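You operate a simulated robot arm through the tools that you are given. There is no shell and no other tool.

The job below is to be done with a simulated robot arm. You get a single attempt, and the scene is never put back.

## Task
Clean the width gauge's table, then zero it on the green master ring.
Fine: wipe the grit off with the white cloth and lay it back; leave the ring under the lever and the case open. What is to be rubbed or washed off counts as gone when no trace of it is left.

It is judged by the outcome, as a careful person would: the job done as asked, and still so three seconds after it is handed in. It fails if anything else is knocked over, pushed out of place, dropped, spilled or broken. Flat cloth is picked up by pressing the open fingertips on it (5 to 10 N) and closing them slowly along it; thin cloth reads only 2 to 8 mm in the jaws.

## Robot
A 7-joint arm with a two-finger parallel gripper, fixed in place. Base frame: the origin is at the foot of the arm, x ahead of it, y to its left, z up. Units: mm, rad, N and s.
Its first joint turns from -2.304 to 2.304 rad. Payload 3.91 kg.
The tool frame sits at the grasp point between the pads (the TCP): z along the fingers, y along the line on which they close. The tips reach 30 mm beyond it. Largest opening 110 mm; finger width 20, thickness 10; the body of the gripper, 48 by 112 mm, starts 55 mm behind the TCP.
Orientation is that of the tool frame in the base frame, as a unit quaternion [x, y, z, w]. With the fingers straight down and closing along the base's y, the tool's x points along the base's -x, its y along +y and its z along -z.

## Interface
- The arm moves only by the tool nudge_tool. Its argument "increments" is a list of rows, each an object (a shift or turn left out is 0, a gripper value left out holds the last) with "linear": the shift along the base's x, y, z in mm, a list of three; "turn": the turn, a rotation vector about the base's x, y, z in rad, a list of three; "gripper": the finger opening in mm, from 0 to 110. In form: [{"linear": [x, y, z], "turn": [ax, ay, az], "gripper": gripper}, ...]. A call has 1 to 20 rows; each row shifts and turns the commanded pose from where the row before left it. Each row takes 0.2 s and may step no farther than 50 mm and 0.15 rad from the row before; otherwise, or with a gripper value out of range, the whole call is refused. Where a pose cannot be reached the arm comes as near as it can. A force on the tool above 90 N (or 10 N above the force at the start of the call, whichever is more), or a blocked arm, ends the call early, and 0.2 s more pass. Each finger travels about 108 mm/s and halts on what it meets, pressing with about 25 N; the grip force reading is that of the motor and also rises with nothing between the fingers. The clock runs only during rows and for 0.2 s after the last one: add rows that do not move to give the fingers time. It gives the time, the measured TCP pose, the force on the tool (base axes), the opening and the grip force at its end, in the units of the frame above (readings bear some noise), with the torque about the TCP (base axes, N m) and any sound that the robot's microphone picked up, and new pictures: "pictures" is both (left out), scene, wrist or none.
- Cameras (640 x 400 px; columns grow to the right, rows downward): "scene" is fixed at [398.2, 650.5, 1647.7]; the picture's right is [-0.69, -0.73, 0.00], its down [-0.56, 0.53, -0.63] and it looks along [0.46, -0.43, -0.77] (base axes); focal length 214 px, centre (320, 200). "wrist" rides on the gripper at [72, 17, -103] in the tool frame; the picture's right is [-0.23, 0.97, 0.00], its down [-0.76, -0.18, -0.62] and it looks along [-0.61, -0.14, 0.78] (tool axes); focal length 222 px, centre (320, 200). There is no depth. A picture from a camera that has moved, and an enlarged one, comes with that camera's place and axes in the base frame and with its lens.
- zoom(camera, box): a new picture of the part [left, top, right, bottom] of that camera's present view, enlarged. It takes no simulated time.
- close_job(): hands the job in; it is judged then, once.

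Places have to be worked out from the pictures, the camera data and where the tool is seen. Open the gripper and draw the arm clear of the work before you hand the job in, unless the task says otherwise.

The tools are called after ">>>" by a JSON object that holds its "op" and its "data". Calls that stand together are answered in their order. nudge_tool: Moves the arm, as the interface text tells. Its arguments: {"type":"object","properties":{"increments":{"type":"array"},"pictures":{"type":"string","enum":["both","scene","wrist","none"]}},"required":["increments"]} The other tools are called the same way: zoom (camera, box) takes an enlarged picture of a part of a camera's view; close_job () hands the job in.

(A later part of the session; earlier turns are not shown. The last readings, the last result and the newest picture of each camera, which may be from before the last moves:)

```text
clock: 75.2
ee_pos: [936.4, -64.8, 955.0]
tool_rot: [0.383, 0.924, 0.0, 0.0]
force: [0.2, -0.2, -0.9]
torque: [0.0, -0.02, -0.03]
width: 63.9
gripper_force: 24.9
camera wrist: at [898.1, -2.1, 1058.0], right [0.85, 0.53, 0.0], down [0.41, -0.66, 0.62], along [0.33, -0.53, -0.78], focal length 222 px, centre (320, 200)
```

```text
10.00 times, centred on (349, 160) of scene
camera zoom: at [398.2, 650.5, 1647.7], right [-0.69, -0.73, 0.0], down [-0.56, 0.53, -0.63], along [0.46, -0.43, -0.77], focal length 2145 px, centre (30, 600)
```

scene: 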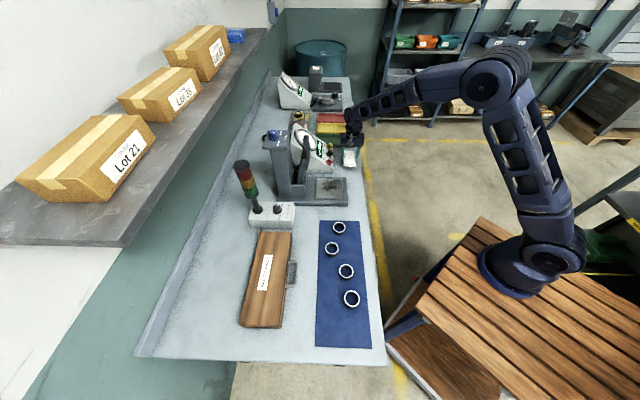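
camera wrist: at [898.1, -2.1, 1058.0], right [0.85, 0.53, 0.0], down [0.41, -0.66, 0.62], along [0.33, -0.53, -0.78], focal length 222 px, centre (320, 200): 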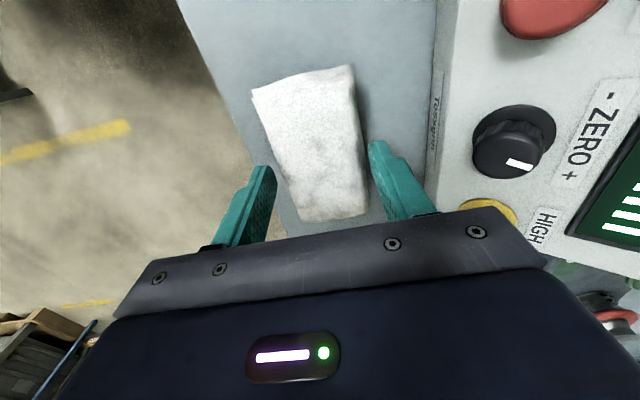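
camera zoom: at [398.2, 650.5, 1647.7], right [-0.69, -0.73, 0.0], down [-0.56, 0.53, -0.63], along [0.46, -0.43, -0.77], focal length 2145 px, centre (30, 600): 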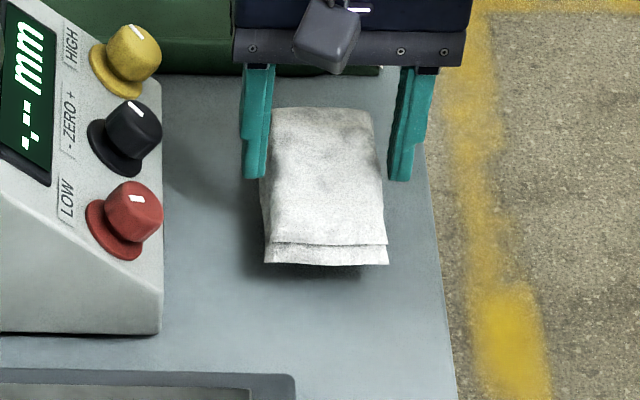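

The cloth is held cleanly as a folded pad. I'll raise it, carry it over the gauge plate while yawing +90° (so the gripper body stays clear of the raised lever), and hover.

>>> {"op": "nudge_tool", "data": {"increments": [{"linear": [0, 0, 42]}, {"linear": [0, 0, 42]}, {"linear": [0, 0, 42]}, {"linear": [-6.8, 19.9, 0], "turn": [0, 0, 0.1428]}, {"linear": [-6.8, 19.9, 0], "turn": [0, 0, 0.1428]}, {"linear": [-6.8, 19.9, 0], "turn": [0, 0, 0.1428]}, {"linear": [-6.8, 19.9, 0], "turn": [0, 0, 0.1428]}, {"linear": [-6.8, 19.9, 0], "turn": [0, 0, 0.1428]}, {"linear": [-6.8, 19.9, 0], "turn": [0, 0, 0.1428]}, {"linear": [-6.8, 19.9, 0], "turn": [0, 0, 0.1428]}, {"linear": [-6.8, 19.9, 0], "turn": [0, 0, 0.1428]}, {"linear": [-6.8, 19.9, 0], "turn": [0, 0, 0.1428]}, {"linear": [-6.8, 19.9, 0], "turn": [0, 0, 0.1428]}, {"linear": [-6.8, 19.9, 0], "turn": [0, 0, 0.1428]}, {}]}}

>>> {"op": "zoom", "data": {"camera": "wrist", "box": [200, 50, 440, 220]}}

>>> {"op": "zoom", "data": {"camera": "scene", "box": [270, 110, 370, 210]}}

```text
clock: 78.4
ee_pos: [861.8, 153.7, 1079.5]
tool_rot: [-0.383, 0.924, 0.0, -0.001]
force: [0.1, 0.2, 0.0]
torque: [-0.01, 0.0, 0.01]
width: 63.9
gripper_force: 25.5
camera wrist: at [798.9, 115.4, 1183.4], right [-0.53, 0.85, 0.0], down [0.66, 0.41, 0.62], along [0.53, 0.33, -0.78], focal length 222 px, centre (320, 200)
```

scene: 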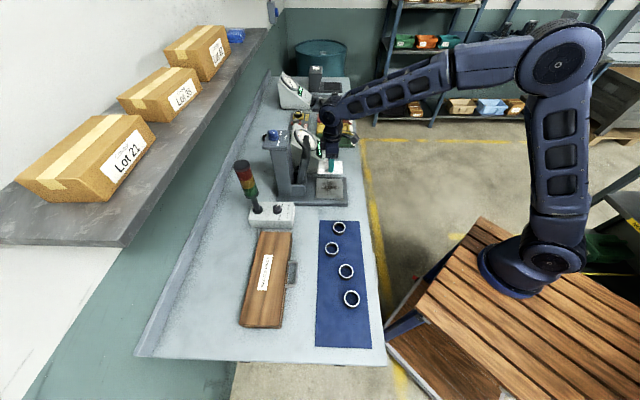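
wrist: 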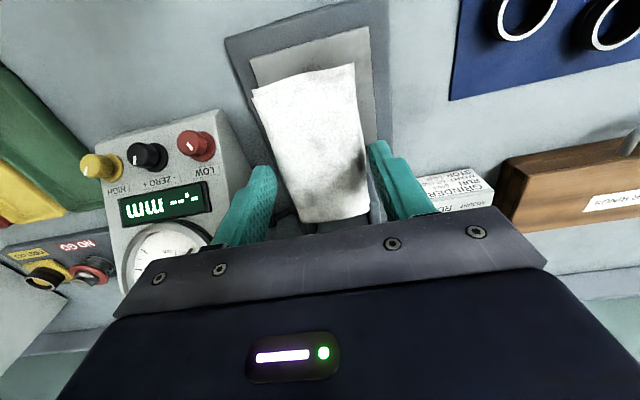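

```text
2.35 times, centred on (320, 135) of wrist
camera zoom: at [798.9, 115.4, 1183.4], right [-0.53, 0.85, 0.0], down [0.66, 0.41, 0.62], along [0.53, 0.33, -0.78], focal length 523 px, centre (320, 353)
```

zoom: 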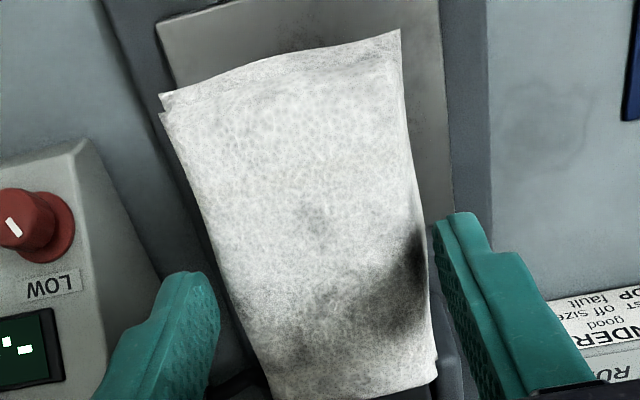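

```text
4.00 times, centred on (320, 160) of scene
camera zoom: at [398.2, 650.5, 1647.7], right [-0.69, -0.73, 0.0], down [-0.56, 0.53, -0.63], along [0.46, -0.43, -0.77], focal length 858 px, centre (320, 360)
```

zoom: 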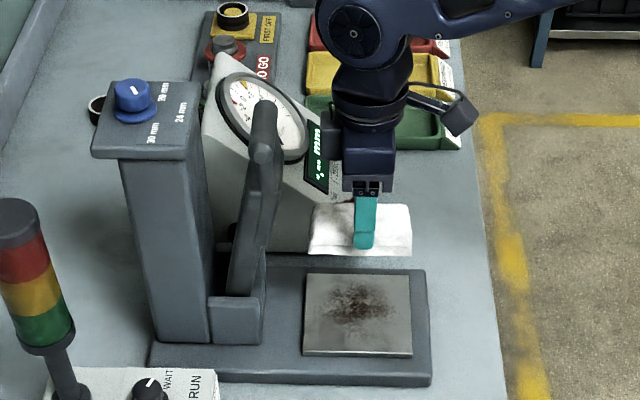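

Clearances to the lever look fine (~30 mm). Lowering to just above the plate, then feeling for contact.

>>> {"op": "nudge_tool", "data": {"increments": [{"linear": [0, 0, -40]}, {"linear": [0, 0, -35]}, {"linear": [0, 0, -25]}, {"linear": [0, 0, -10]}, {}]}}

>>> {"op": "zoom", "data": {"camera": "scene", "box": [270, 110, 370, 210]}}

```text
clock: 79.6
ee_pos: [861.5, 153.1, 968.9]
tool_rot: [-0.383, 0.924, 0.0, 0.001]
force: [0.2, 0.6, -0.2]
torque: [0.02, 0.02, -0.02]
width: 63.8
gripper_force: 25.4
camera wrist: at [798.2, 114.4, 1073.2], right [-0.53, 0.85, 0.0], down [0.66, 0.41, 0.62], along [0.53, 0.33, -0.78], focal length 222 px, centre (320, 200)
```

scene: 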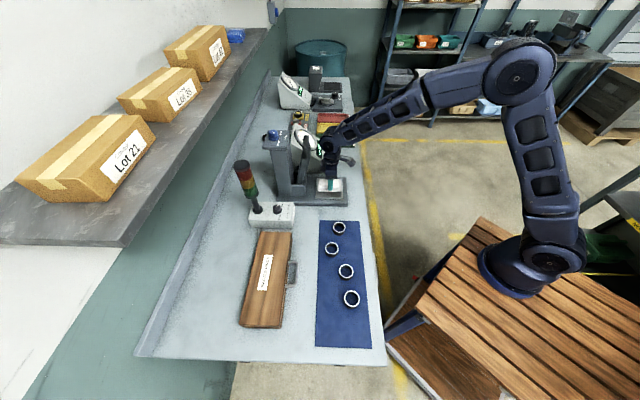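
wrist: 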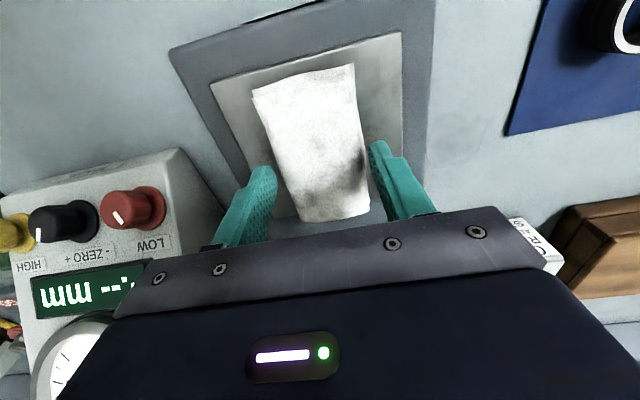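

```text
4.00 times, centred on (320, 160) of scene
camera zoom: at [398.2, 650.5, 1647.7], right [-0.69, -0.73, 0.0], down [-0.56, 0.53, -0.63], along [0.46, -0.43, -0.77], focal length 858 px, centre (320, 360)
```

zoom: 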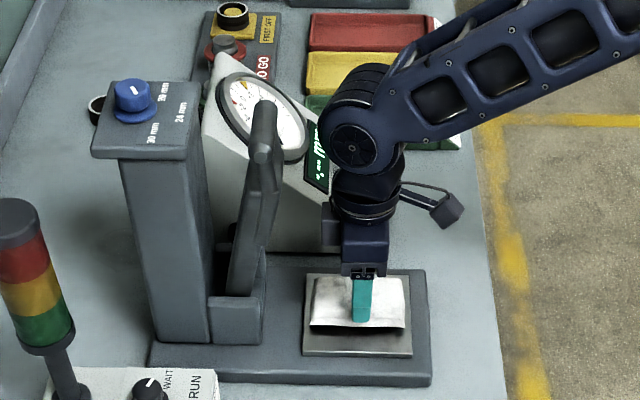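

Good clearance. Feeling down for contact with the plate.

>>> {"op": "nudge_tool", "data": {"increments": [{"linear": [0, 0, -4]}, {"linear": [0, 0, -3]}, {"linear": [0, 0, -2]}, {}], "pictures": "none"}}

```text
clock: 80.6
ee_pos: [861.5, 153.9, 962.1]
tool_rot: [-0.383, 0.924, 0.0, 0.001]
force: [-0.8, -0.7, 7.1]
torque: [-0.07, 0.12, 0.02]
width: 63.8
gripper_force: 25.5
```

Contact at TCP z≈962 with 7 N. Starting the wiping strokes along the bench direction over the plate.

>>> {"op": "nudge_tool", "data": {"increments": [{"linear": [6.6, -6.6, 0]}, {"linear": [6.6, -6.6, 0]}, {"linear": [6.6, -6.6, 0]}, {"linear": [-7.07, 7.07, 0]}, {"linear": [-7.07, 7.07, 0]}, {"linear": [-7.07, 7.07, 0]}, {"linear": [-7.07, 7.07, 0]}, {"linear": [-7.07, 7.07, 0]}, {"linear": [-7.07, 7.07, 0]}, {"linear": [7.07, -7.07, 0]}, {"linear": [7.07, -7.07, 0]}, {"linear": [7.07, -7.07, 0]}, {"linear": [7.07, -7.07, 0]}, {"linear": [7.07, -7.07, 0]}, {"linear": [7.07, -7.07, 0]}, {}]}}

>>> {"op": "zoom", "data": {"camera": "wrist", "box": [200, 30, 480, 220]}}

>>> {"op": "zoom", "data": {"camera": "scene", "box": [300, 155, 370, 210]}}

```text
clock: 84.0
ee_pos: [881.7, 133.3, 962.1]
tool_rot: [-0.383, 0.924, 0.001, 0.0]
force: [-5.5, 5.2, 20.3]
torque: [0.27, 0.22, 0.04]
width: 64.1
gripper_force: 25.0
camera wrist: at [819.1, 94.5, 1064.4], right [-0.53, 0.85, 0.0], down [0.66, 0.41, 0.62], along [0.53, 0.33, -0.78], focal length 222 px, centre (320, 200)
```

scene: 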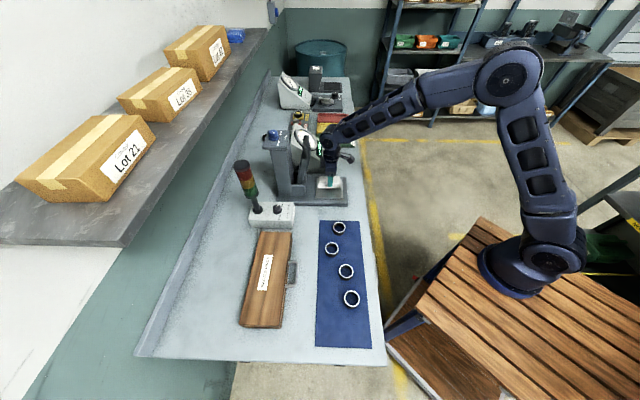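
wrist: 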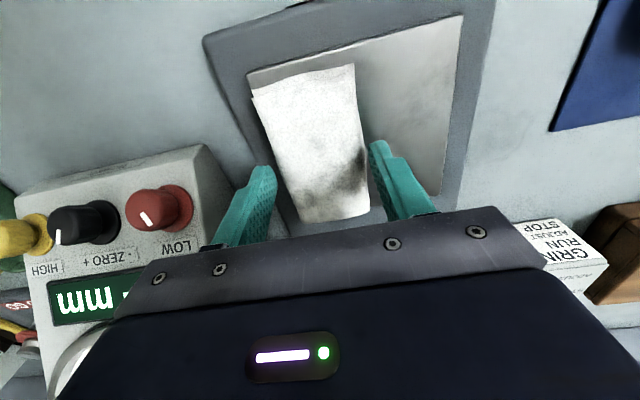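

```text
2.11 times, centred on (340, 125) of wrist
camera zoom: at [819.1, 94.5, 1064.4], right [-0.53, 0.85, 0.0], down [0.66, 0.41, 0.62], along [0.53, 0.33, -0.78], focal length 468 px, centre (278, 358)
```

zoom: 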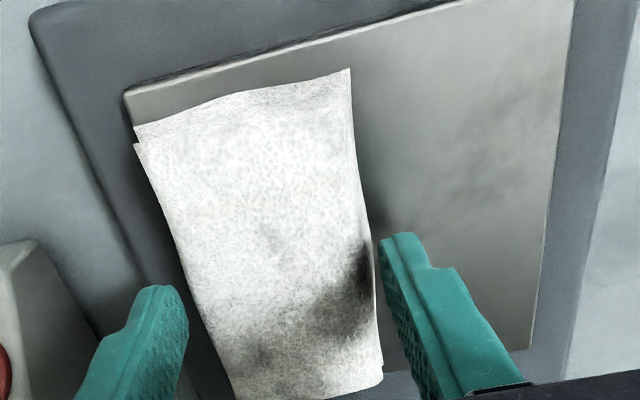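

```text
7.27 times, centred on (335, 182) of scene
camera zoom: at [398.2, 650.5, 1647.7], right [-0.69, -0.73, 0.0], down [-0.56, 0.53, -0.63], along [0.46, -0.43, -0.77], focal length 1560 px, centre (211, 327)
```

zoom: 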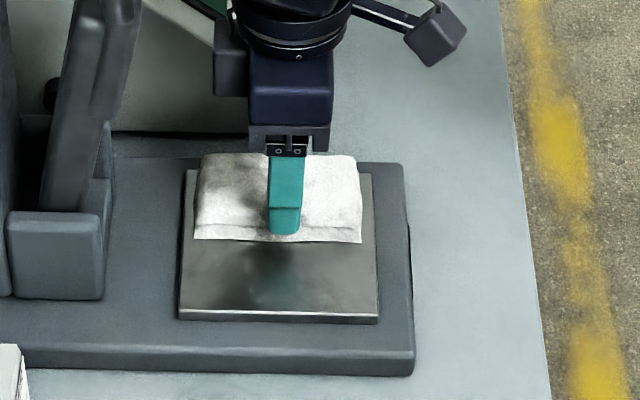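

Wiping works: the exposed part is nearly bright. More strokes, shifted toward the front then the back of the plate, with slightly less pressure.

>>> {"op": "nudge_tool", "data": {"increments": [{"linear": [-5, -5, 0.5]}, {"linear": [-7.07, 7.07, 0]}, {"linear": [-7.07, 7.07, 0]}, {"linear": [-7.07, 7.07, 0]}, {"linear": [-7.07, 7.07, 0]}, {"linear": [-7.07, 7.07, 0]}, {"linear": [-7.07, 7.07, 0]}, {"linear": [5, 5, 0]}, {"linear": [4.5, 4.5, 0]}, {"linear": [7.07, -7.07, 0]}, {"linear": [7.07, -7.07, 0]}, {"linear": [7.07, -7.07, 0]}, {"linear": [7.07, -7.07, 0]}, {"linear": [7.07, -7.07, 0]}, {"linear": [7.07, -7.07, 0]}, {}], "pictures": "none"}}

```text
clock: 87.4
ee_pos: [886.9, 137.2, 962.7]
tool_rot: [-0.383, 0.924, 0.0, 0.001]
force: [0.0, -0.5, -0.4]
torque: [-0.05, 0.01, 0.0]
width: 64.2
gripper_force: 25.1
```

Contact was lost with the 0.5 mm ease; I lower 0.7 mm and repeat the back-side and front-side strokes.

>>> {"op": "nudge_tool", "data": {"increments": [{"linear": [0, 0, -0.9]}, {"linear": [-7.07, 7.07, 0]}, {"linear": [-7.07, 7.07, 0]}, {"linear": [-7.07, 7.07, 0]}, {"linear": [-7.07, 7.07, 0]}, {"linear": [-7.07, 7.07, 0]}, {"linear": [-7.07, 7.07, 0]}, {"linear": [7.07, -7.07, 0]}, {"linear": [7.07, -7.07, 0]}, {"linear": [7.07, -7.07, 0]}, {}], "pictures": "none"}}

```text
clock: 89.8
ee_pos: [864.2, 158.9, 961.5]
tool_rot: [-0.383, 0.924, 0.001, 0.001]
force: [-2.0, 1.2, 10.2]
torque: [0.1, 0.16, 0.04]
width: 64.1
gripper_force: 24.9
```

Steady ~10 N. Now completing the +e1 half at the back, then the front row.

>>> {"op": "nudge_tool", "data": {"increments": [{"linear": [7.07, -7.07, 0]}, {"linear": [7.07, -7.07, 0]}, {"linear": [7.07, -7.07, 0]}, {"linear": [-5, -5, 0]}, {"linear": [-5, -5, 0]}, {"linear": [-7.07, 7.07, 0]}, {"linear": [-7.07, 7.07, 0]}, {"linear": [-7.07, 7.07, 0]}, {"linear": [-7.07, 7.07, 0]}, {"linear": [-7.07, 7.07, 0]}, {"linear": [-7.07, 7.07, 0]}, {"linear": [7.07, -7.07, 0]}, {"linear": [7.07, -7.07, 0]}, {"linear": [7.07, -7.07, 0]}, {"linear": [7.07, -7.07, 0]}, {"linear": [7.07, -7.07, 0]}, {"linear": [7.07, -7.07, 0]}, {}], "pictures": "none"}}

```text
clock: 93.6
ee_pos: [877.7, 128.1, 961.4]
tool_rot: [-0.383, 0.924, 0.0, 0.0]
force: [0.3, 1.0, 2.8]
torque: [0.01, 0.09, 0.0]
width: 63.8
gripper_force: 25.0
```

Now I lift the pad well clear and move aside to inspect the plate.

>>> {"op": "nudge_tool", "data": {"increments": [{"linear": [0, 0, 30]}, {"linear": [0, 0, 40]}, {"linear": [0, 0, 40]}, {"linear": [-5, -25, 20]}, {"linear": [-5, -35, 0]}, {"linear": [-5, -35, 0]}, {"linear": [-5, -35, 0]}, {"linear": [-5, -35, 0]}, {}]}}

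>>> {"op": "zoom", "data": {"camera": "scene", "box": [300, 160, 360, 210]}}

>>> {"op": "zoom", "data": {"camera": "wrist", "box": [380, 60, 560, 210]}}

```text
clock: 95.6
ee_pos: [852.6, -39.1, 1090.4]
tool_rot: [-0.383, 0.924, 0.0, 0.0]
force: [1.1, -0.2, -0.4]
torque: [-0.01, -0.02, 0.0]
width: 63.7
gripper_force: 25.4
camera wrist: at [790.1, -77.5, 1194.5], right [-0.53, 0.85, 0.0], down [0.66, 0.41, 0.62], along [0.53, 0.33, -0.78], focal length 222 px, centre (320, 200)
```

scene: 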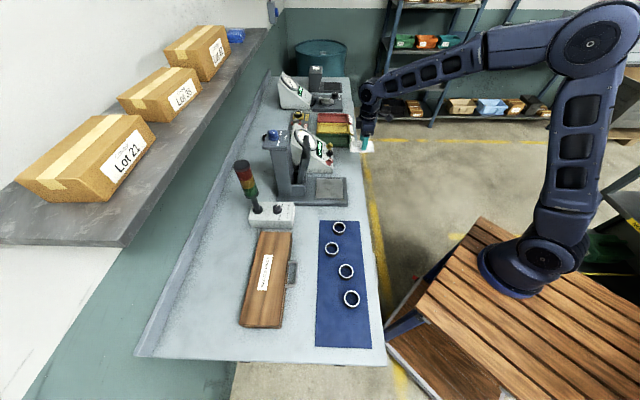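
wrist: 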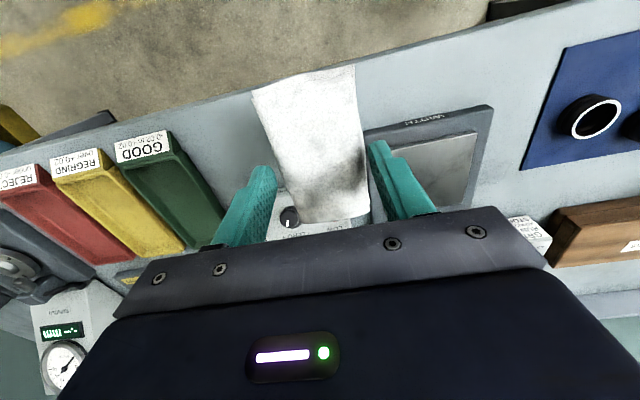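

```text
8.00 times, centred on (330, 185) of scene
camera zoom: at [398.2, 650.5, 1647.7], right [-0.69, -0.73, 0.0], down [-0.56, 0.53, -0.63], along [0.46, -0.43, -0.77], focal length 1716 px, centre (240, 320)
```

zoom: 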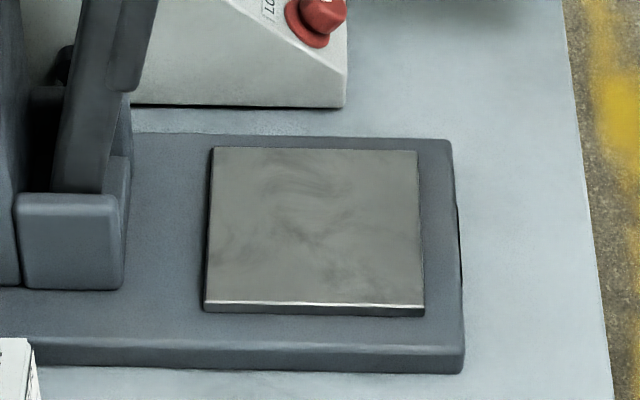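

```text
2.67 times, centred on (470, 135) of wrist
camera zoom: at [790.1, -77.5, 1194.5], right [-0.53, 0.85, 0.0], down [0.66, 0.41, 0.62], along [0.53, 0.33, -0.78], focal length 592 px, centre (-80, 373)
```

zoom: 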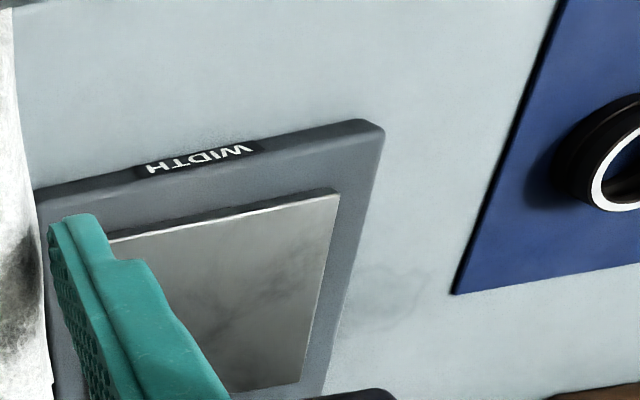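

The plate looks clean with only faint gray mottling. I zoom in at maximum to judge whether that's residue.

>>> {"op": "zoom", "data": {"camera": "scene", "box": [316, 174, 348, 202]}}

>>> {"op": "zoom", "data": {"camera": "wrist", "box": [410, 110, 490, 210]}}

```text
14.29 times, centred on (332, 188) of scene
camera zoom: at [398.2, 650.5, 1647.7], right [-0.69, -0.73, 0.0], down [-0.56, 0.53, -0.63], along [0.46, -0.43, -0.77], focal length 3064 px, centre (149, 371)
```

zoom: 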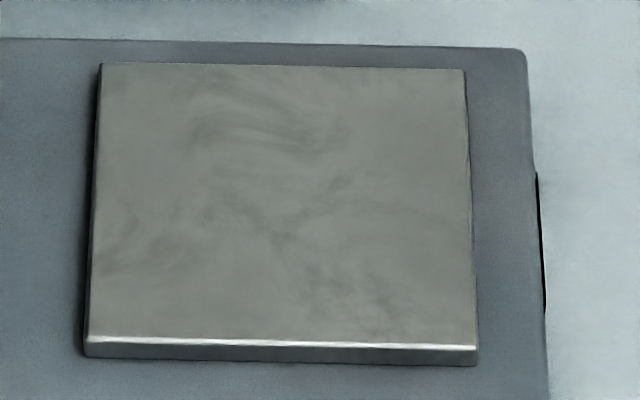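

```text
4.00 times, centred on (450, 160) of wrist
camera zoom: at [790.1, -77.5, 1194.5], right [-0.53, 0.85, 0.0], down [0.66, 0.41, 0.62], along [0.53, 0.33, -0.78], focal length 888 px, centre (-200, 360)
```

zoom: 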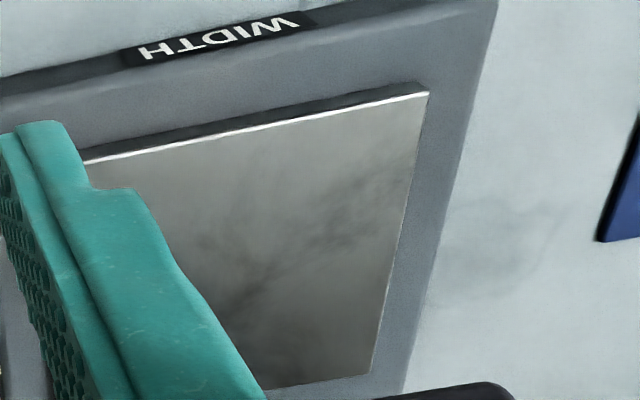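

Probably metal texture, but "no trace" is required, so I'll do a second full wiping round, including cross strokes, and compare.

>>> {"op": "nudge_tool", "data": {"increments": [{"linear": [2, 40, 0]}, {"linear": [2, 40, 0]}, {"linear": [2, 40, 0]}, {"linear": [2, 40, 0]}, {"linear": [1, 33, -10]}, {"linear": [0, 0, -40]}, {"linear": [0, 0, -40]}, {"linear": [0, 0, -30]}, {"linear": [0, 0, -5]}, {"linear": [0, 0, -3]}, {"linear": [0, 0, -1]}, {}], "pictures": "none"}}

```text
clock: 98.2
ee_pos: [862.2, 155.3, 961.6]
tool_rot: [-0.382, 0.924, 0.0, 0.001]
force: [-0.2, 0.0, 0.2]
torque: [-0.02, 0.02, -0.01]
width: 63.4
gripper_force: 25.4
```

>>> {"op": "nudge_tool", "data": {"increments": [{"linear": [0, 0, -0.8]}, {"linear": [0, 0, -0.6]}, {}], "pictures": "none"}}

```text
clock: 99.0
ee_pos: [862.3, 155.0, 960.9]
tool_rot: [-0.383, 0.924, -0.001, 0.0]
force: [-0.5, -0.4, 2.3]
torque: [0.02, 0.02, 0.08]
width: 63.8
gripper_force: 24.8
```

>>> {"op": "nudge_tool", "data": {"increments": [{"linear": [0, 0, -0.9]}, {"linear": [6.6, -6.6, 0]}, {"linear": [6.6, -6.6, 0]}, {"linear": [6.6, -6.6, 0]}, {"linear": [-7.07, 7.07, 0]}, {"linear": [-7.07, 7.07, 0]}, {"linear": [-7.07, 7.07, 0]}, {"linear": [-7.07, 7.07, 0]}, {"linear": [-7.07, 7.07, 0]}, {"linear": [-7.07, 7.07, 0]}, {"linear": [-5, -5, 0]}, {"linear": [7.07, -7.07, 0]}, {"linear": [7.07, -7.07, 0]}, {"linear": [7.07, -7.07, 0]}, {"linear": [7.07, -7.07, 0]}, {"linear": [7.07, -7.07, 0]}, {"linear": [7.07, -7.07, 0]}, {}], "pictures": "none"}}

```text
clock: 102.8
ee_pos: [877.1, 132.4, 958.3]
tool_rot: [-0.382, 0.924, 0.001, 0.0]
force: [-2.9, 1.6, 11.8]
torque: [0.08, 0.24, 0.06]
width: 63.9
gripper_force: 25.0
```

>>> {"op": "nudge_tool", "data": {"increments": [{"linear": [5, 5, 0]}, {"linear": [4, 4, 0]}, {"linear": [-7.07, 7.07, 0]}, {"linear": [-7.07, 7.07, 0]}, {"linear": [-7.07, 7.07, 0]}, {"linear": [-7.07, 7.07, 0]}, {"linear": [-7.07, 7.07, 0]}, {"linear": [-7.07, 7.07, 0]}, {"linear": [7.07, -7.07, 0]}, {"linear": [7.07, -7.07, 0]}, {"linear": [7.07, -7.07, 0]}, {"linear": [-7, -7, 0]}, {"linear": [7, 7, 0]}, {}], "pictures": "none"}}

>>> {"op": "nudge_tool", "data": {"increments": [{"linear": [0, 0, 30]}, {"linear": [0, 0, 40]}, {"linear": [0, 0, 40]}, {"linear": [-1, -33, 20]}, {"linear": [-2, -40, 0]}, {"linear": [-2, -40, 0]}, {"linear": [-2, -40, 0]}, {"linear": [-2, -40, 0]}, {}]}}

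>>> {"op": "zoom", "data": {"camera": "scene", "box": [316, 174, 348, 202]}}

>>> {"op": "zoom", "data": {"camera": "wrist", "box": [200, 30, 440, 220]}}

```text
clock: 105.8
ee_pos: [863.0, 161.1, 959.9]
tool_rot: [-0.382, 0.924, 0.0, 0.0]
force: [-0.8, -1.4, 4.0]
torque: [-0.11, 0.02, -0.01]
width: 63.8
gripper_force: 25.3
```

```text
clock: 107.8
ee_pos: [850.9, -30.6, 1090.7]
tool_rot: [-0.383, 0.924, 0.001, 0.0]
force: [-0.4, -0.3, -0.2]
torque: [-0.01, 0.01, 0.01]
width: 63.9
gripper_force: 25.1
camera wrist: at [788.7, -69.0, 1193.4], right [-0.53, 0.85, 0.0], down [0.66, 0.41, 0.62], along [0.53, 0.33, -0.78], focal length 222 px, centre (320, 200)
```

scene: 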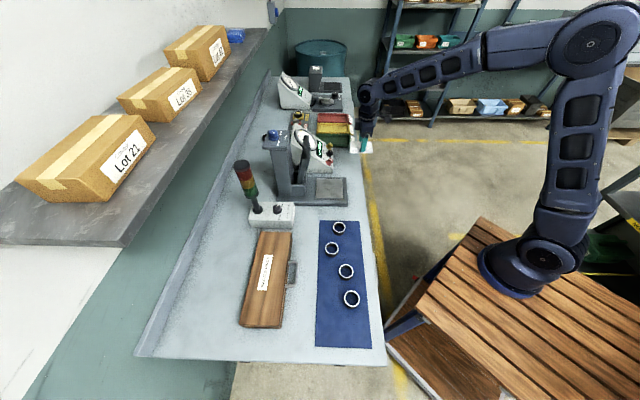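
wrist: 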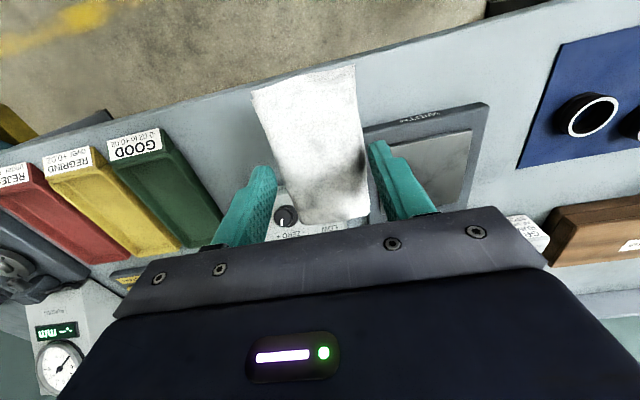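

```text
14.29 times, centred on (332, 188) of scene
camera zoom: at [398.2, 650.5, 1647.7], right [-0.69, -0.73, 0.0], down [-0.56, 0.53, -0.63], along [0.46, -0.43, -0.77], focal length 3064 px, centre (149, 371)
```

zoom: 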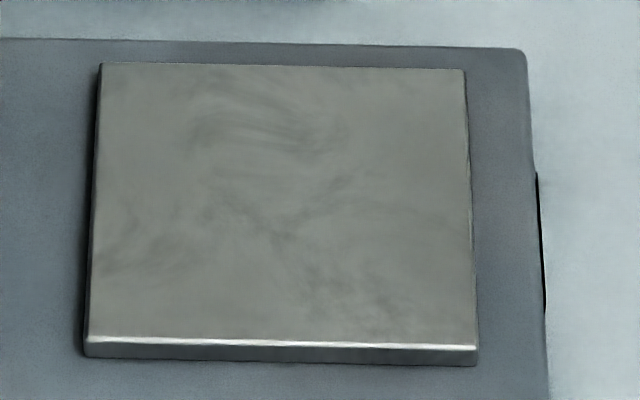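

```text
2.11 times, centred on (320, 125) of wrist
camera zoom: at [788.7, -69.0, 1193.4], right [-0.53, 0.85, 0.0], down [0.66, 0.41, 0.62], along [0.53, 0.33, -0.78], focal length 468 px, centre (320, 358)
```

zoom: 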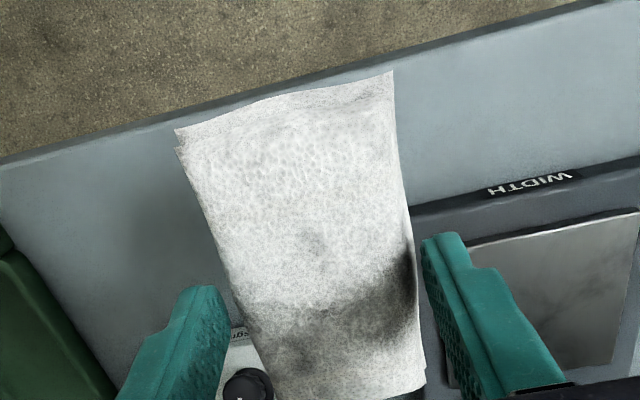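

Identical mottling, so it's just the metal's texture: the table is clean. Now carry the cloth back to its original pose (TCP 937.9,-65.3, yaw -90°) and hover.

>>> {"op": "nudge_tool", "data": {"increments": [{"linear": [7.91, -3.15, 0], "turn": [0, 0, -0.1428]}, {"linear": [7.91, -3.15, 0], "turn": [0, 0, -0.1428]}, {"linear": [7.91, -3.15, 0], "turn": [0, 0, -0.1428]}, {"linear": [7.91, -3.15, 0], "turn": [0, 0, -0.1428]}, {"linear": [7.91, -3.15, 0], "turn": [0, 0, -0.1428]}, {"linear": [7.91, -3.15, 0], "turn": [0, 0, -0.1428]}, {"linear": [7.91, -3.15, 0], "turn": [0, 0, -0.1428]}, {"linear": [7.91, -3.15, 0], "turn": [0, 0, -0.1428]}, {"linear": [7.91, -3.15, 0], "turn": [0, 0, -0.1428]}, {"linear": [7.91, -3.15, 0], "turn": [0, 0, -0.1428]}, {"linear": [7.91, -3.15, 0], "turn": [0, 0, -0.1428]}, {"linear": [0, 0, -45]}, {"linear": [0, 0, -45]}, {"linear": [0, 0, -40]}, {"linear": [0, 0, -20]}, {}]}}

>>> {"op": "zoom", "data": {"camera": "wrist", "box": [200, 30, 440, 220]}}

```text
clock: 111.2
ee_pos: [941.8, -66.6, 939.8]
tool_rot: [0.383, 0.924, 0.001, 0.0]
force: [0.7, -0.4, -0.5]
torque: [0.02, -0.04, 0.01]
width: 63.9
gripper_force: 24.9
camera wrist: at [902.5, -3.4, 1043.6], right [0.85, 0.53, 0.0], down [0.41, -0.66, 0.62], along [0.33, -0.53, -0.78], focal length 222 px, centre (320, 200)
```

scene: 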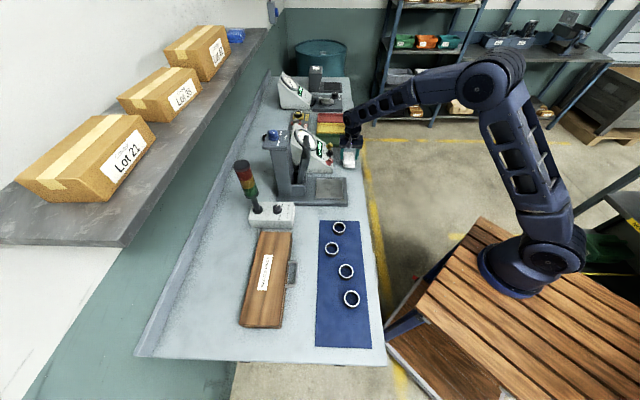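
wrist: 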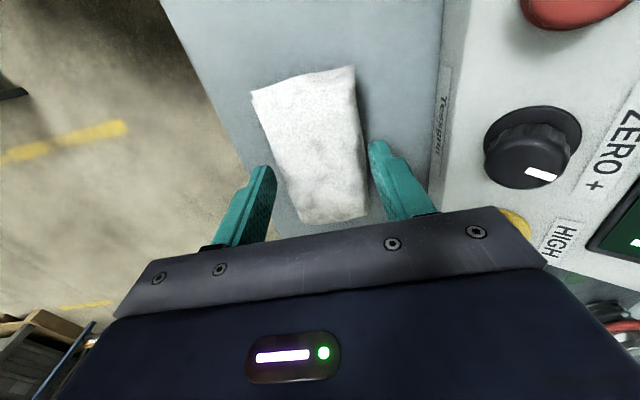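

```text
2.11 times, centred on (320, 125) of wrist
camera zoom: at [902.5, -3.4, 1043.6], right [0.85, 0.53, 0.0], down [0.41, -0.66, 0.62], along [0.33, -0.53, -0.78], focal length 468 px, centre (320, 358)
```

zoom: 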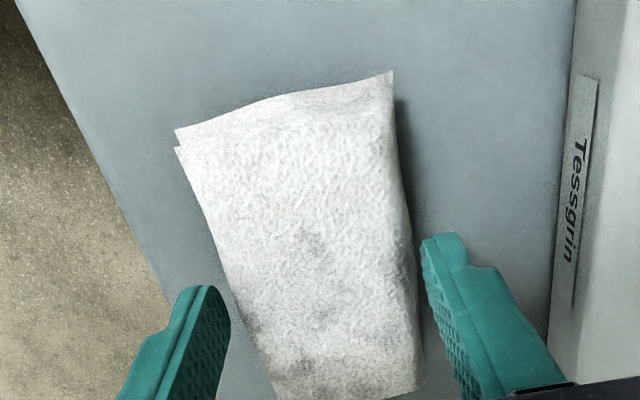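

Trim by (-3.4,+1) and lower until it touches the bench.

>>> {"op": "nudge_tool", "data": {"increments": [{"linear": [-3.4, 1, -3]}, {"linear": [0, 0, -4]}, {"linear": [0, 0, -3]}, {"linear": [0, 0, -1.5]}, {}], "pictures": "none"}}

```text
clock: 112.4
ee_pos: [939.0, -64.4, 927.4]
tool_rot: [0.383, 0.924, -0.001, 0.0]
force: [0.2, -0.8, 0.6]
torque: [0.03, -0.01, 0.0]
width: 63.9
gripper_force: 25.0
```

>>> {"op": "nudge_tool", "data": {"increments": [{"linear": [0, 0, -0.8]}, {"linear": [0, 0, -0.7]}, {}], "pictures": "none"}}

```text
clock: 113.2
ee_pos: [938.3, -65.2, 926.5]
tool_rot: [0.384, 0.924, 0.0, -0.001]
force: [0.3, 0.7, 0.3]
torque: [0.02, 0.01, 0.01]
width: 64.0
gripper_force: 25.0
```

>>> {"op": "nudge_tool", "data": {"increments": [{"linear": [0, 0, -0.7]}, {"linear": [0, 0, -0.6]}, {}], "pictures": "none"}}

```text
clock: 114.0
ee_pos: [937.3, -65.3, 926.6]
tool_rot: [0.382, 0.924, 0.001, -0.001]
force: [1.2, -2.7, 7.4]
torque: [-0.06, 0.04, 0.01]
width: 63.9
gripper_force: 24.8
```

The cloth touches the bench at its original spot (7 N). I open gently to 82 mm and rise straight up.

>>> {"op": "nudge_tool", "data": {"increments": [{"linear": [0, 0, 0.4]}, {"gripper": 68}, {"gripper": 75}, {"gripper": 82}, {}, {"linear": [0, 0, 15]}, {"linear": [0, 0, 40]}, {"linear": [0, 0, 45]}, {"linear": [0, 0, 45]}, {}]}}

>>> {"op": "zoom", "data": {"camera": "scene", "box": [310, 130, 380, 200]}}

```text
clock: 116.2
ee_pos: [937.5, -65.7, 1071.5]
tool_rot: [0.383, 0.924, 0.0, -0.001]
force: [0.1, -0.1, -0.2]
torque: [0.01, -0.02, -0.01]
width: 82.1
gripper_force: 0.2
camera wrist: at [899.4, -3.1, 1174.9], right [0.85, 0.53, 0.0], down [0.41, -0.66, 0.62], along [0.33, -0.53, -0.78], focal length 222 px, centre (320, 200)
```

scene: 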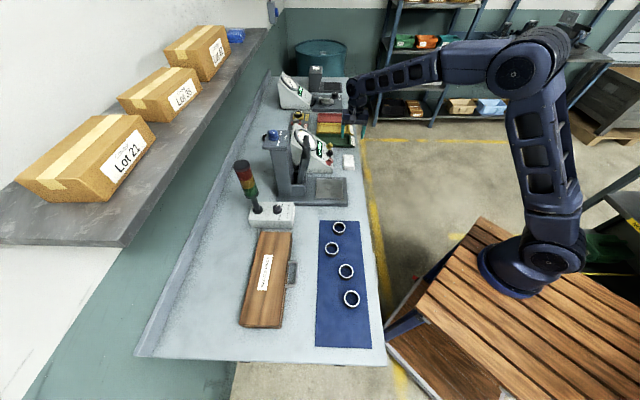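
wrist: 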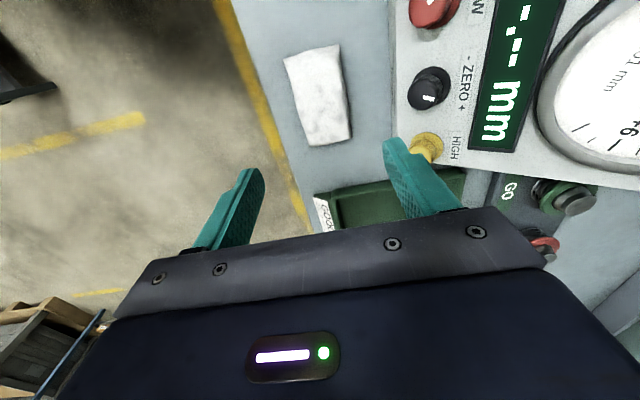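

```text
5.71 times, centred on (345, 165) of scene
camera zoom: at [398.2, 650.5, 1647.7], right [-0.69, -0.73, 0.0], down [-0.56, 0.53, -0.63], along [0.46, -0.43, -0.77], focal length 1226 px, centre (177, 400)
```

zoom: 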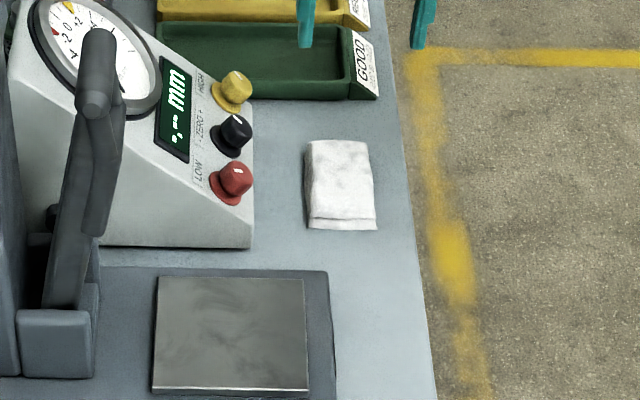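

The cloth lies back in place and the table is clean. Next the case: raise, yaw +90° and travel to in front of the case.

>>> {"op": "nudge_tool", "data": {"increments": [{"linear": [-10, 10, 43]}, {"linear": [-10, 10, 43]}, {"linear": [-10, 10, 43]}, {"linear": [-25.3, 33.7, 0], "turn": [0, 0, 0.1428]}, {"linear": [-25.3, 33.7, 0], "turn": [0, 0, 0.1428]}, {"linear": [-25.3, 33.7, 0], "turn": [0, 0, 0.1428]}, {"linear": [-25.3, 33.7, 0], "turn": [0, 0, 0.1428]}, {"linear": [-25.3, 33.7, 0], "turn": [0, 0, 0.1428]}, {"linear": [-25.3, 33.7, 0], "turn": [0, 0, 0.1428]}, {"linear": [-25.3, 33.7, 0], "turn": [0, 0, 0.1428]}, {"linear": [-25.3, 33.7, 0], "turn": [0, 0, 0.1428]}, {"linear": [-25.3, 33.7, 0], "turn": [0, 0, 0.1428]}, {"linear": [-25.3, 33.7, 0], "turn": [0, 0, 0.1428]}, {"linear": [-25.3, 33.7, 0], "turn": [0, 0, 0.1428]}, {"linear": [-25.3, 33.7, 0]}, {"linear": [-25.3, 33.7, 0]}, {"linear": [-25.3, 33.7, 0]}, {}]}}

>>> {"op": "zoom", "data": {"camera": "wrist", "box": [200, 20, 480, 220]}}

```text
clock: 120.0
ee_pos: [552.7, 438.1, 1197.6]
tool_rot: [-0.382, 0.924, 0.0, 0.0]
force: [0.0, -0.6, -0.6]
torque: [0.02, 0.03, 0.01]
width: 82.1
gripper_force: 0.1
camera wrist: at [489.5, 400.2, 1300.8], right [-0.53, 0.85, 0.0], down [0.66, 0.41, 0.62], along [0.53, 0.33, -0.78], focal length 222 px, centre (320, 200)
```

scene: 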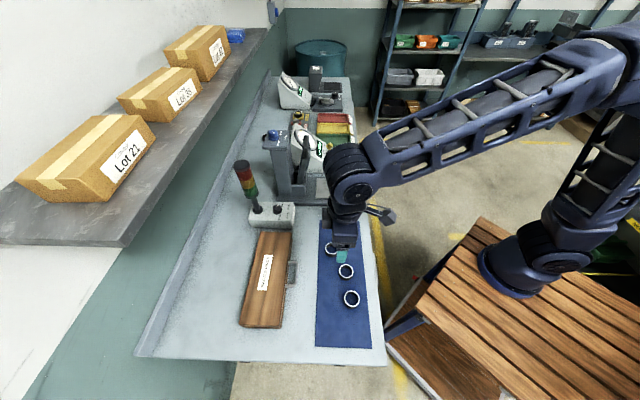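
wrist: 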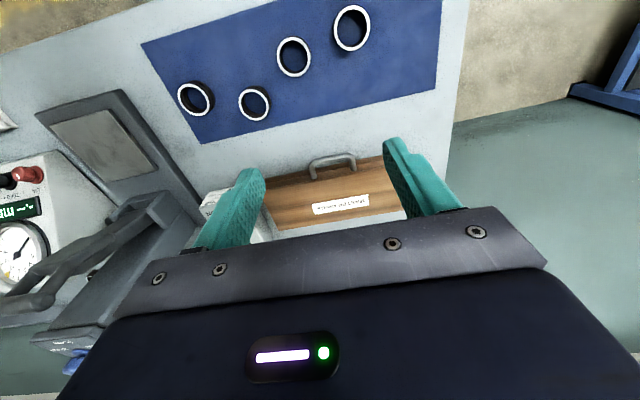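

```text
2.00 times, centred on (340, 120) of wrist
camera zoom: at [489.5, 400.2, 1300.8], right [-0.53, 0.85, 0.0], down [0.66, 0.41, 0.62], along [0.53, 0.33, -0.78], focal length 444 px, centre (280, 360)
```

zoom: 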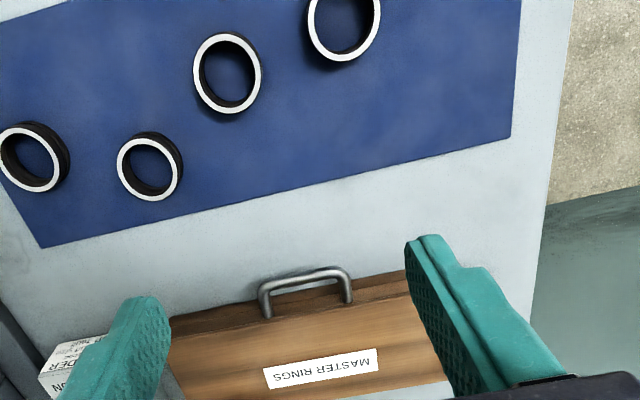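

The case handle projects toward the robot at about (648,528,918). I'll yaw -90° so fingers close along the depth direction, and hover above the handle for a close look.

>>> {"op": "nudge_tool", "data": {"increments": [{"linear": [8.7, 8.1, -10], "turn": [0, 0, -0.1428], "gripper": 40}, {"linear": [8.7, 8.1, -10], "turn": [0, 0, -0.1428]}, {"linear": [8.7, 8.1, -10], "turn": [0, 0, -0.1428]}, {"linear": [8.7, 8.1, -10], "turn": [0, 0, -0.1428]}, {"linear": [8.7, 8.1, -10], "turn": [0, 0, -0.1428]}, {"linear": [8.7, 8.1, -10], "turn": [0, 0, -0.1428]}, {"linear": [8.7, 8.1, -10], "turn": [0, 0, -0.1428]}, {"linear": [8.7, 8.1, -10], "turn": [0, 0, -0.1428]}, {"linear": [8.7, 8.1, -10], "turn": [0, 0, -0.1428]}, {"linear": [8.7, 8.1, -10], "turn": [0, 0, -0.1428]}, {"linear": [8.7, 8.1, -10], "turn": [0, 0, -0.1428]}, {"linear": [0, 0, -40]}, {"linear": [0, 0, -30]}, {}]}}

>>> {"op": "zoom", "data": {"camera": "wrist", "box": [220, 40, 460, 220]}}

>>> {"op": "zoom", "data": {"camera": "scene", "box": [230, 220, 330, 340]}}

```text
clock: 123.0
ee_pos: [648.4, 526.5, 1016.8]
tool_rot: [0.384, 0.923, 0.0, -0.001]
force: [0.4, -0.4, 0.2]
torque: [-0.04, -0.02, 0.01]
width: 39.7
gripper_force: 0.0
camera wrist: at [610.1, 589.4, 1120.4], right [0.85, 0.53, 0.0], down [0.41, -0.66, 0.62], along [0.33, -0.53, -0.78], focal length 222 px, centre (320, 200)
```

scene: 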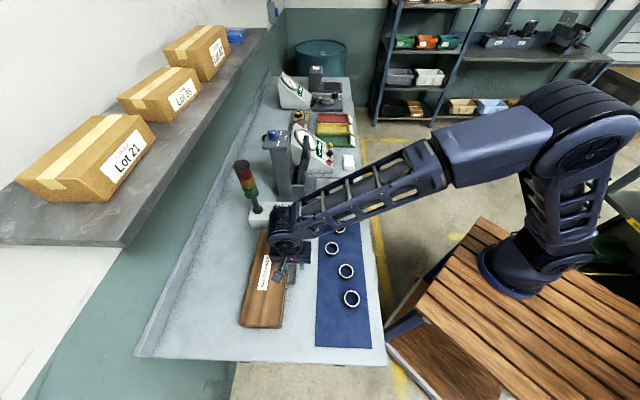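
wrist: 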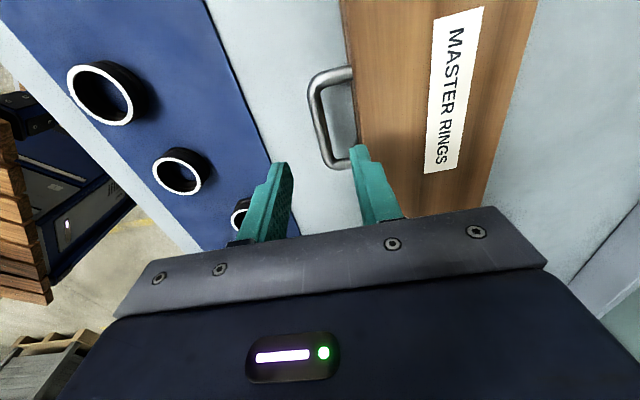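

```text
2.22 times, centred on (340, 130) of wrist
camera zoom: at [610.1, 589.4, 1120.4], right [0.85, 0.53, 0.0], down [0.41, -0.66, 0.62], along [0.33, -0.53, -0.78], focal length 494 px, centre (276, 356)
```

zoom: 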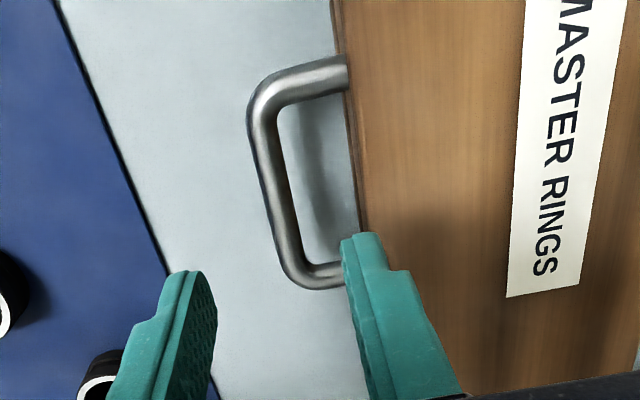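

```text
3.33 times, centred on (280, 280) of scene
camera zoom: at [398.2, 650.5, 1647.7], right [-0.69, -0.73, 0.0], down [-0.56, 0.53, -0.63], along [0.46, -0.43, -0.77], focal length 715 px, centre (453, -67)
```

zoom: 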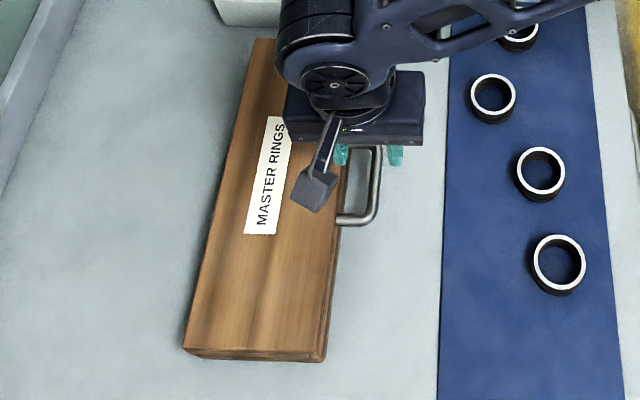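

Handle bar: n≈831, e1≈92, ~12 mm thick, 25 mm gap to the case front. I align TCP to (652.7,522.6), set 30 mm opening and descend to z≈932.

>>> {"op": "nudge_tool", "data": {"increments": [{"linear": [4.3, -3.9, 0], "gripper": 31}, {"linear": [0, 0, -30]}, {"linear": [0, 0, -25]}, {"linear": [0, 0, -15]}, {"linear": [0, 0, -10]}, {}]}}

>>> {"op": "zoom", "data": {"camera": "wrist", "box": [220, 60, 440, 230]}}

```text
clock: 124.4
ee_pos: [653.4, 522.5, 939.8]
tool_rot: [0.382, 0.924, 0.0, 0.0]
force: [0.1, 0.4, -0.2]
torque: [-0.03, -0.03, -0.01]
width: 31.1
gripper_force: 0.1
camera wrist: at [614.9, 586.1, 1042.8], right [0.85, 0.53, 0.0], down [0.41, -0.66, 0.62], along [0.33, -0.53, -0.78], focal length 222 px, centre (320, 200)
```

scene: 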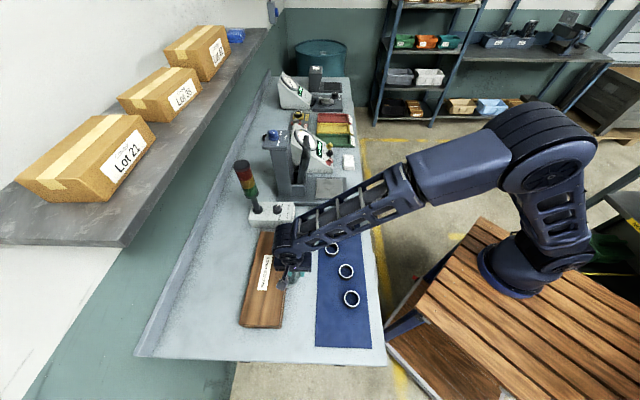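
wrist: 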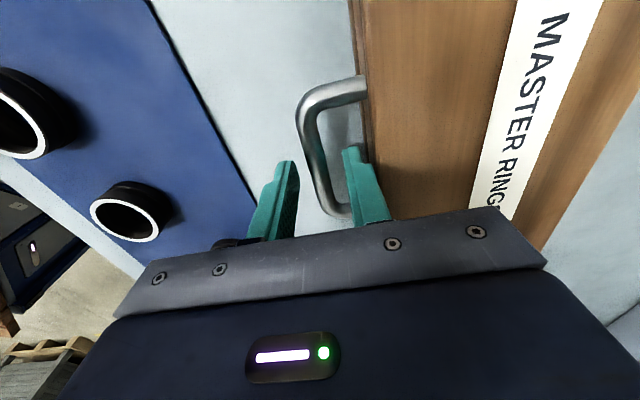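

```text
2.35 times, centred on (330, 145) of wrist
camera zoom: at [614.9, 586.1, 1042.8], right [0.85, 0.53, 0.0], down [0.41, -0.66, 0.62], along [0.33, -0.53, -0.78], focal length 523 px, centre (296, 329)
```

zoom: 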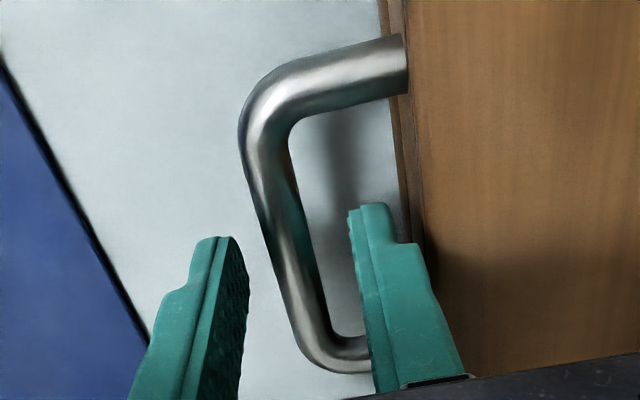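

Rear finger is in the gap. Lower 7 mm more and close on the bar.

>>> {"op": "nudge_tool", "data": {"increments": [{"linear": [0, 0, -4]}, {"linear": [0, 0, -3]}, {"gripper": 24}, {"gripper": 16}, {"gripper": 9}, {"gripper": 6}, {}, {}], "pictures": "wrist"}}

>>> {"op": "zoom", "data": {"camera": "wrist", "box": [220, 60, 440, 230]}}

```text
clock: 126.2
ee_pos: [652.9, 523.1, 932.6]
tool_rot: [0.382, 0.924, 0.0, 0.0]
force: [7.5, 9.4, -1.1]
torque: [0.04, -0.2, 0.86]
width: 11.3
gripper_force: 45.6
camera wrist: at [614.8, 586.6, 1035.9], right [0.85, 0.53, 0.0], down [0.41, -0.66, 0.62], along [0.33, -0.53, -0.78], focal length 222 px, centre (320, 200)
```

wrist: 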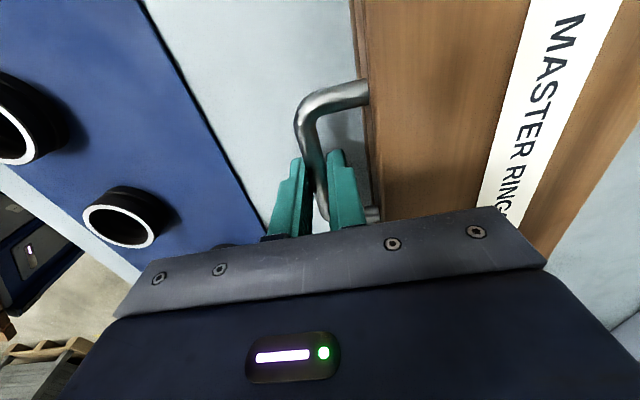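

```text
2.35 times, centred on (330, 145) of wrist
camera zoom: at [614.8, 586.6, 1035.9], right [0.85, 0.53, 0.0], down [0.41, -0.66, 0.62], along [0.33, -0.53, -0.78], focal length 523 px, centre (296, 329)
```

zoom: 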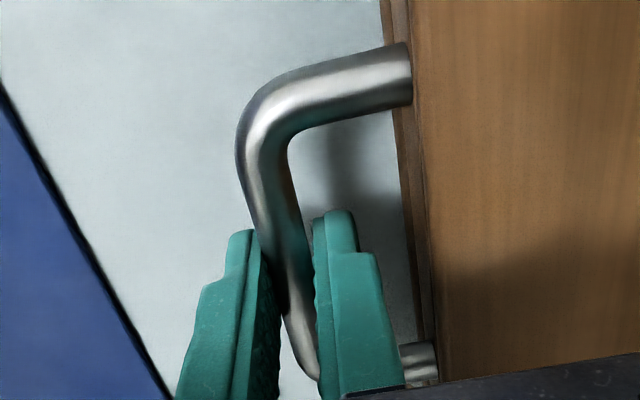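

Bar gripped (11 mm). Lifting the first 15 mm and checking the forces to find the hinge.

>>> {"op": "nudge_tool", "data": {"increments": [{"linear": [0, 0, 3]}, {"linear": [0, 0, 4]}, {"linear": [0.2, 0.2, 4]}, {"linear": [0.3, 0.3, 4]}, {}], "pictures": "wrist"}}

```text
clock: 127.4
ee_pos: [655.2, 524.8, 946.1]
tool_rot: [0.381, 0.924, 0.001, 0.001]
force: [28.1, 46.3, -12.0]
torque: [0.76, -0.18, 0.74]
width: 11.6
gripper_force: 45.5
camera wrist: at [616.3, 588.0, 1049.9], right [0.85, 0.53, 0.0], down [0.41, -0.66, 0.62], along [0.33, -0.53, -0.78], focal length 222 px, centre (320, 200)
```

wrist: 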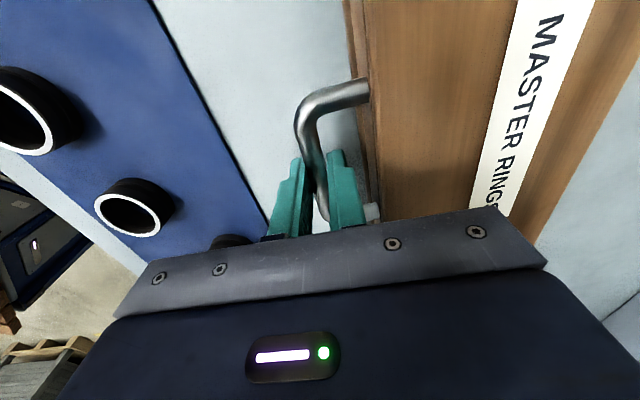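

The bar pulls inward (+n), so the hinge is lower than the bar; I refit (hinge n≈982, ~24 mm below the bar) and continue the arc to ~22°.

>>> {"op": "nudge_tool", "data": {"increments": [{"linear": [1.8, 1.8, 0]}, {"linear": [0.8, 0.8, 4]}, {"linear": [0.9, 0.9, 4]}, {"linear": [0.9, 0.9, 4]}, {"linear": [1.0, 1.0, 4]}, {"linear": [1.0, 1.0, 3.6]}, {}], "pictures": "wrist"}}

```text
clock: 129.0
ee_pos: [659.5, 528.1, 966.1]
tool_rot: [0.382, 0.924, -0.001, -0.001]
force: [-25.7, -4.6, 4.6]
torque: [0.17, 0.71, 0.75]
width: 11.5
gripper_force: 45.5
camera wrist: at [620.7, 592.1, 1070.0], right [0.85, 0.53, 0.0], down [0.41, -0.66, 0.62], along [0.33, -0.53, -0.78], focal length 222 px, centre (320, 200)
```

wrist: 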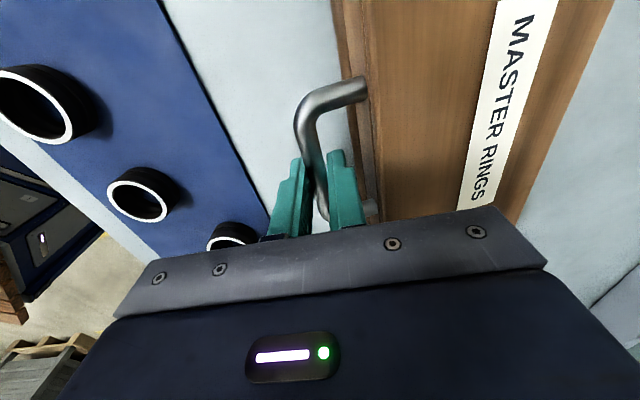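

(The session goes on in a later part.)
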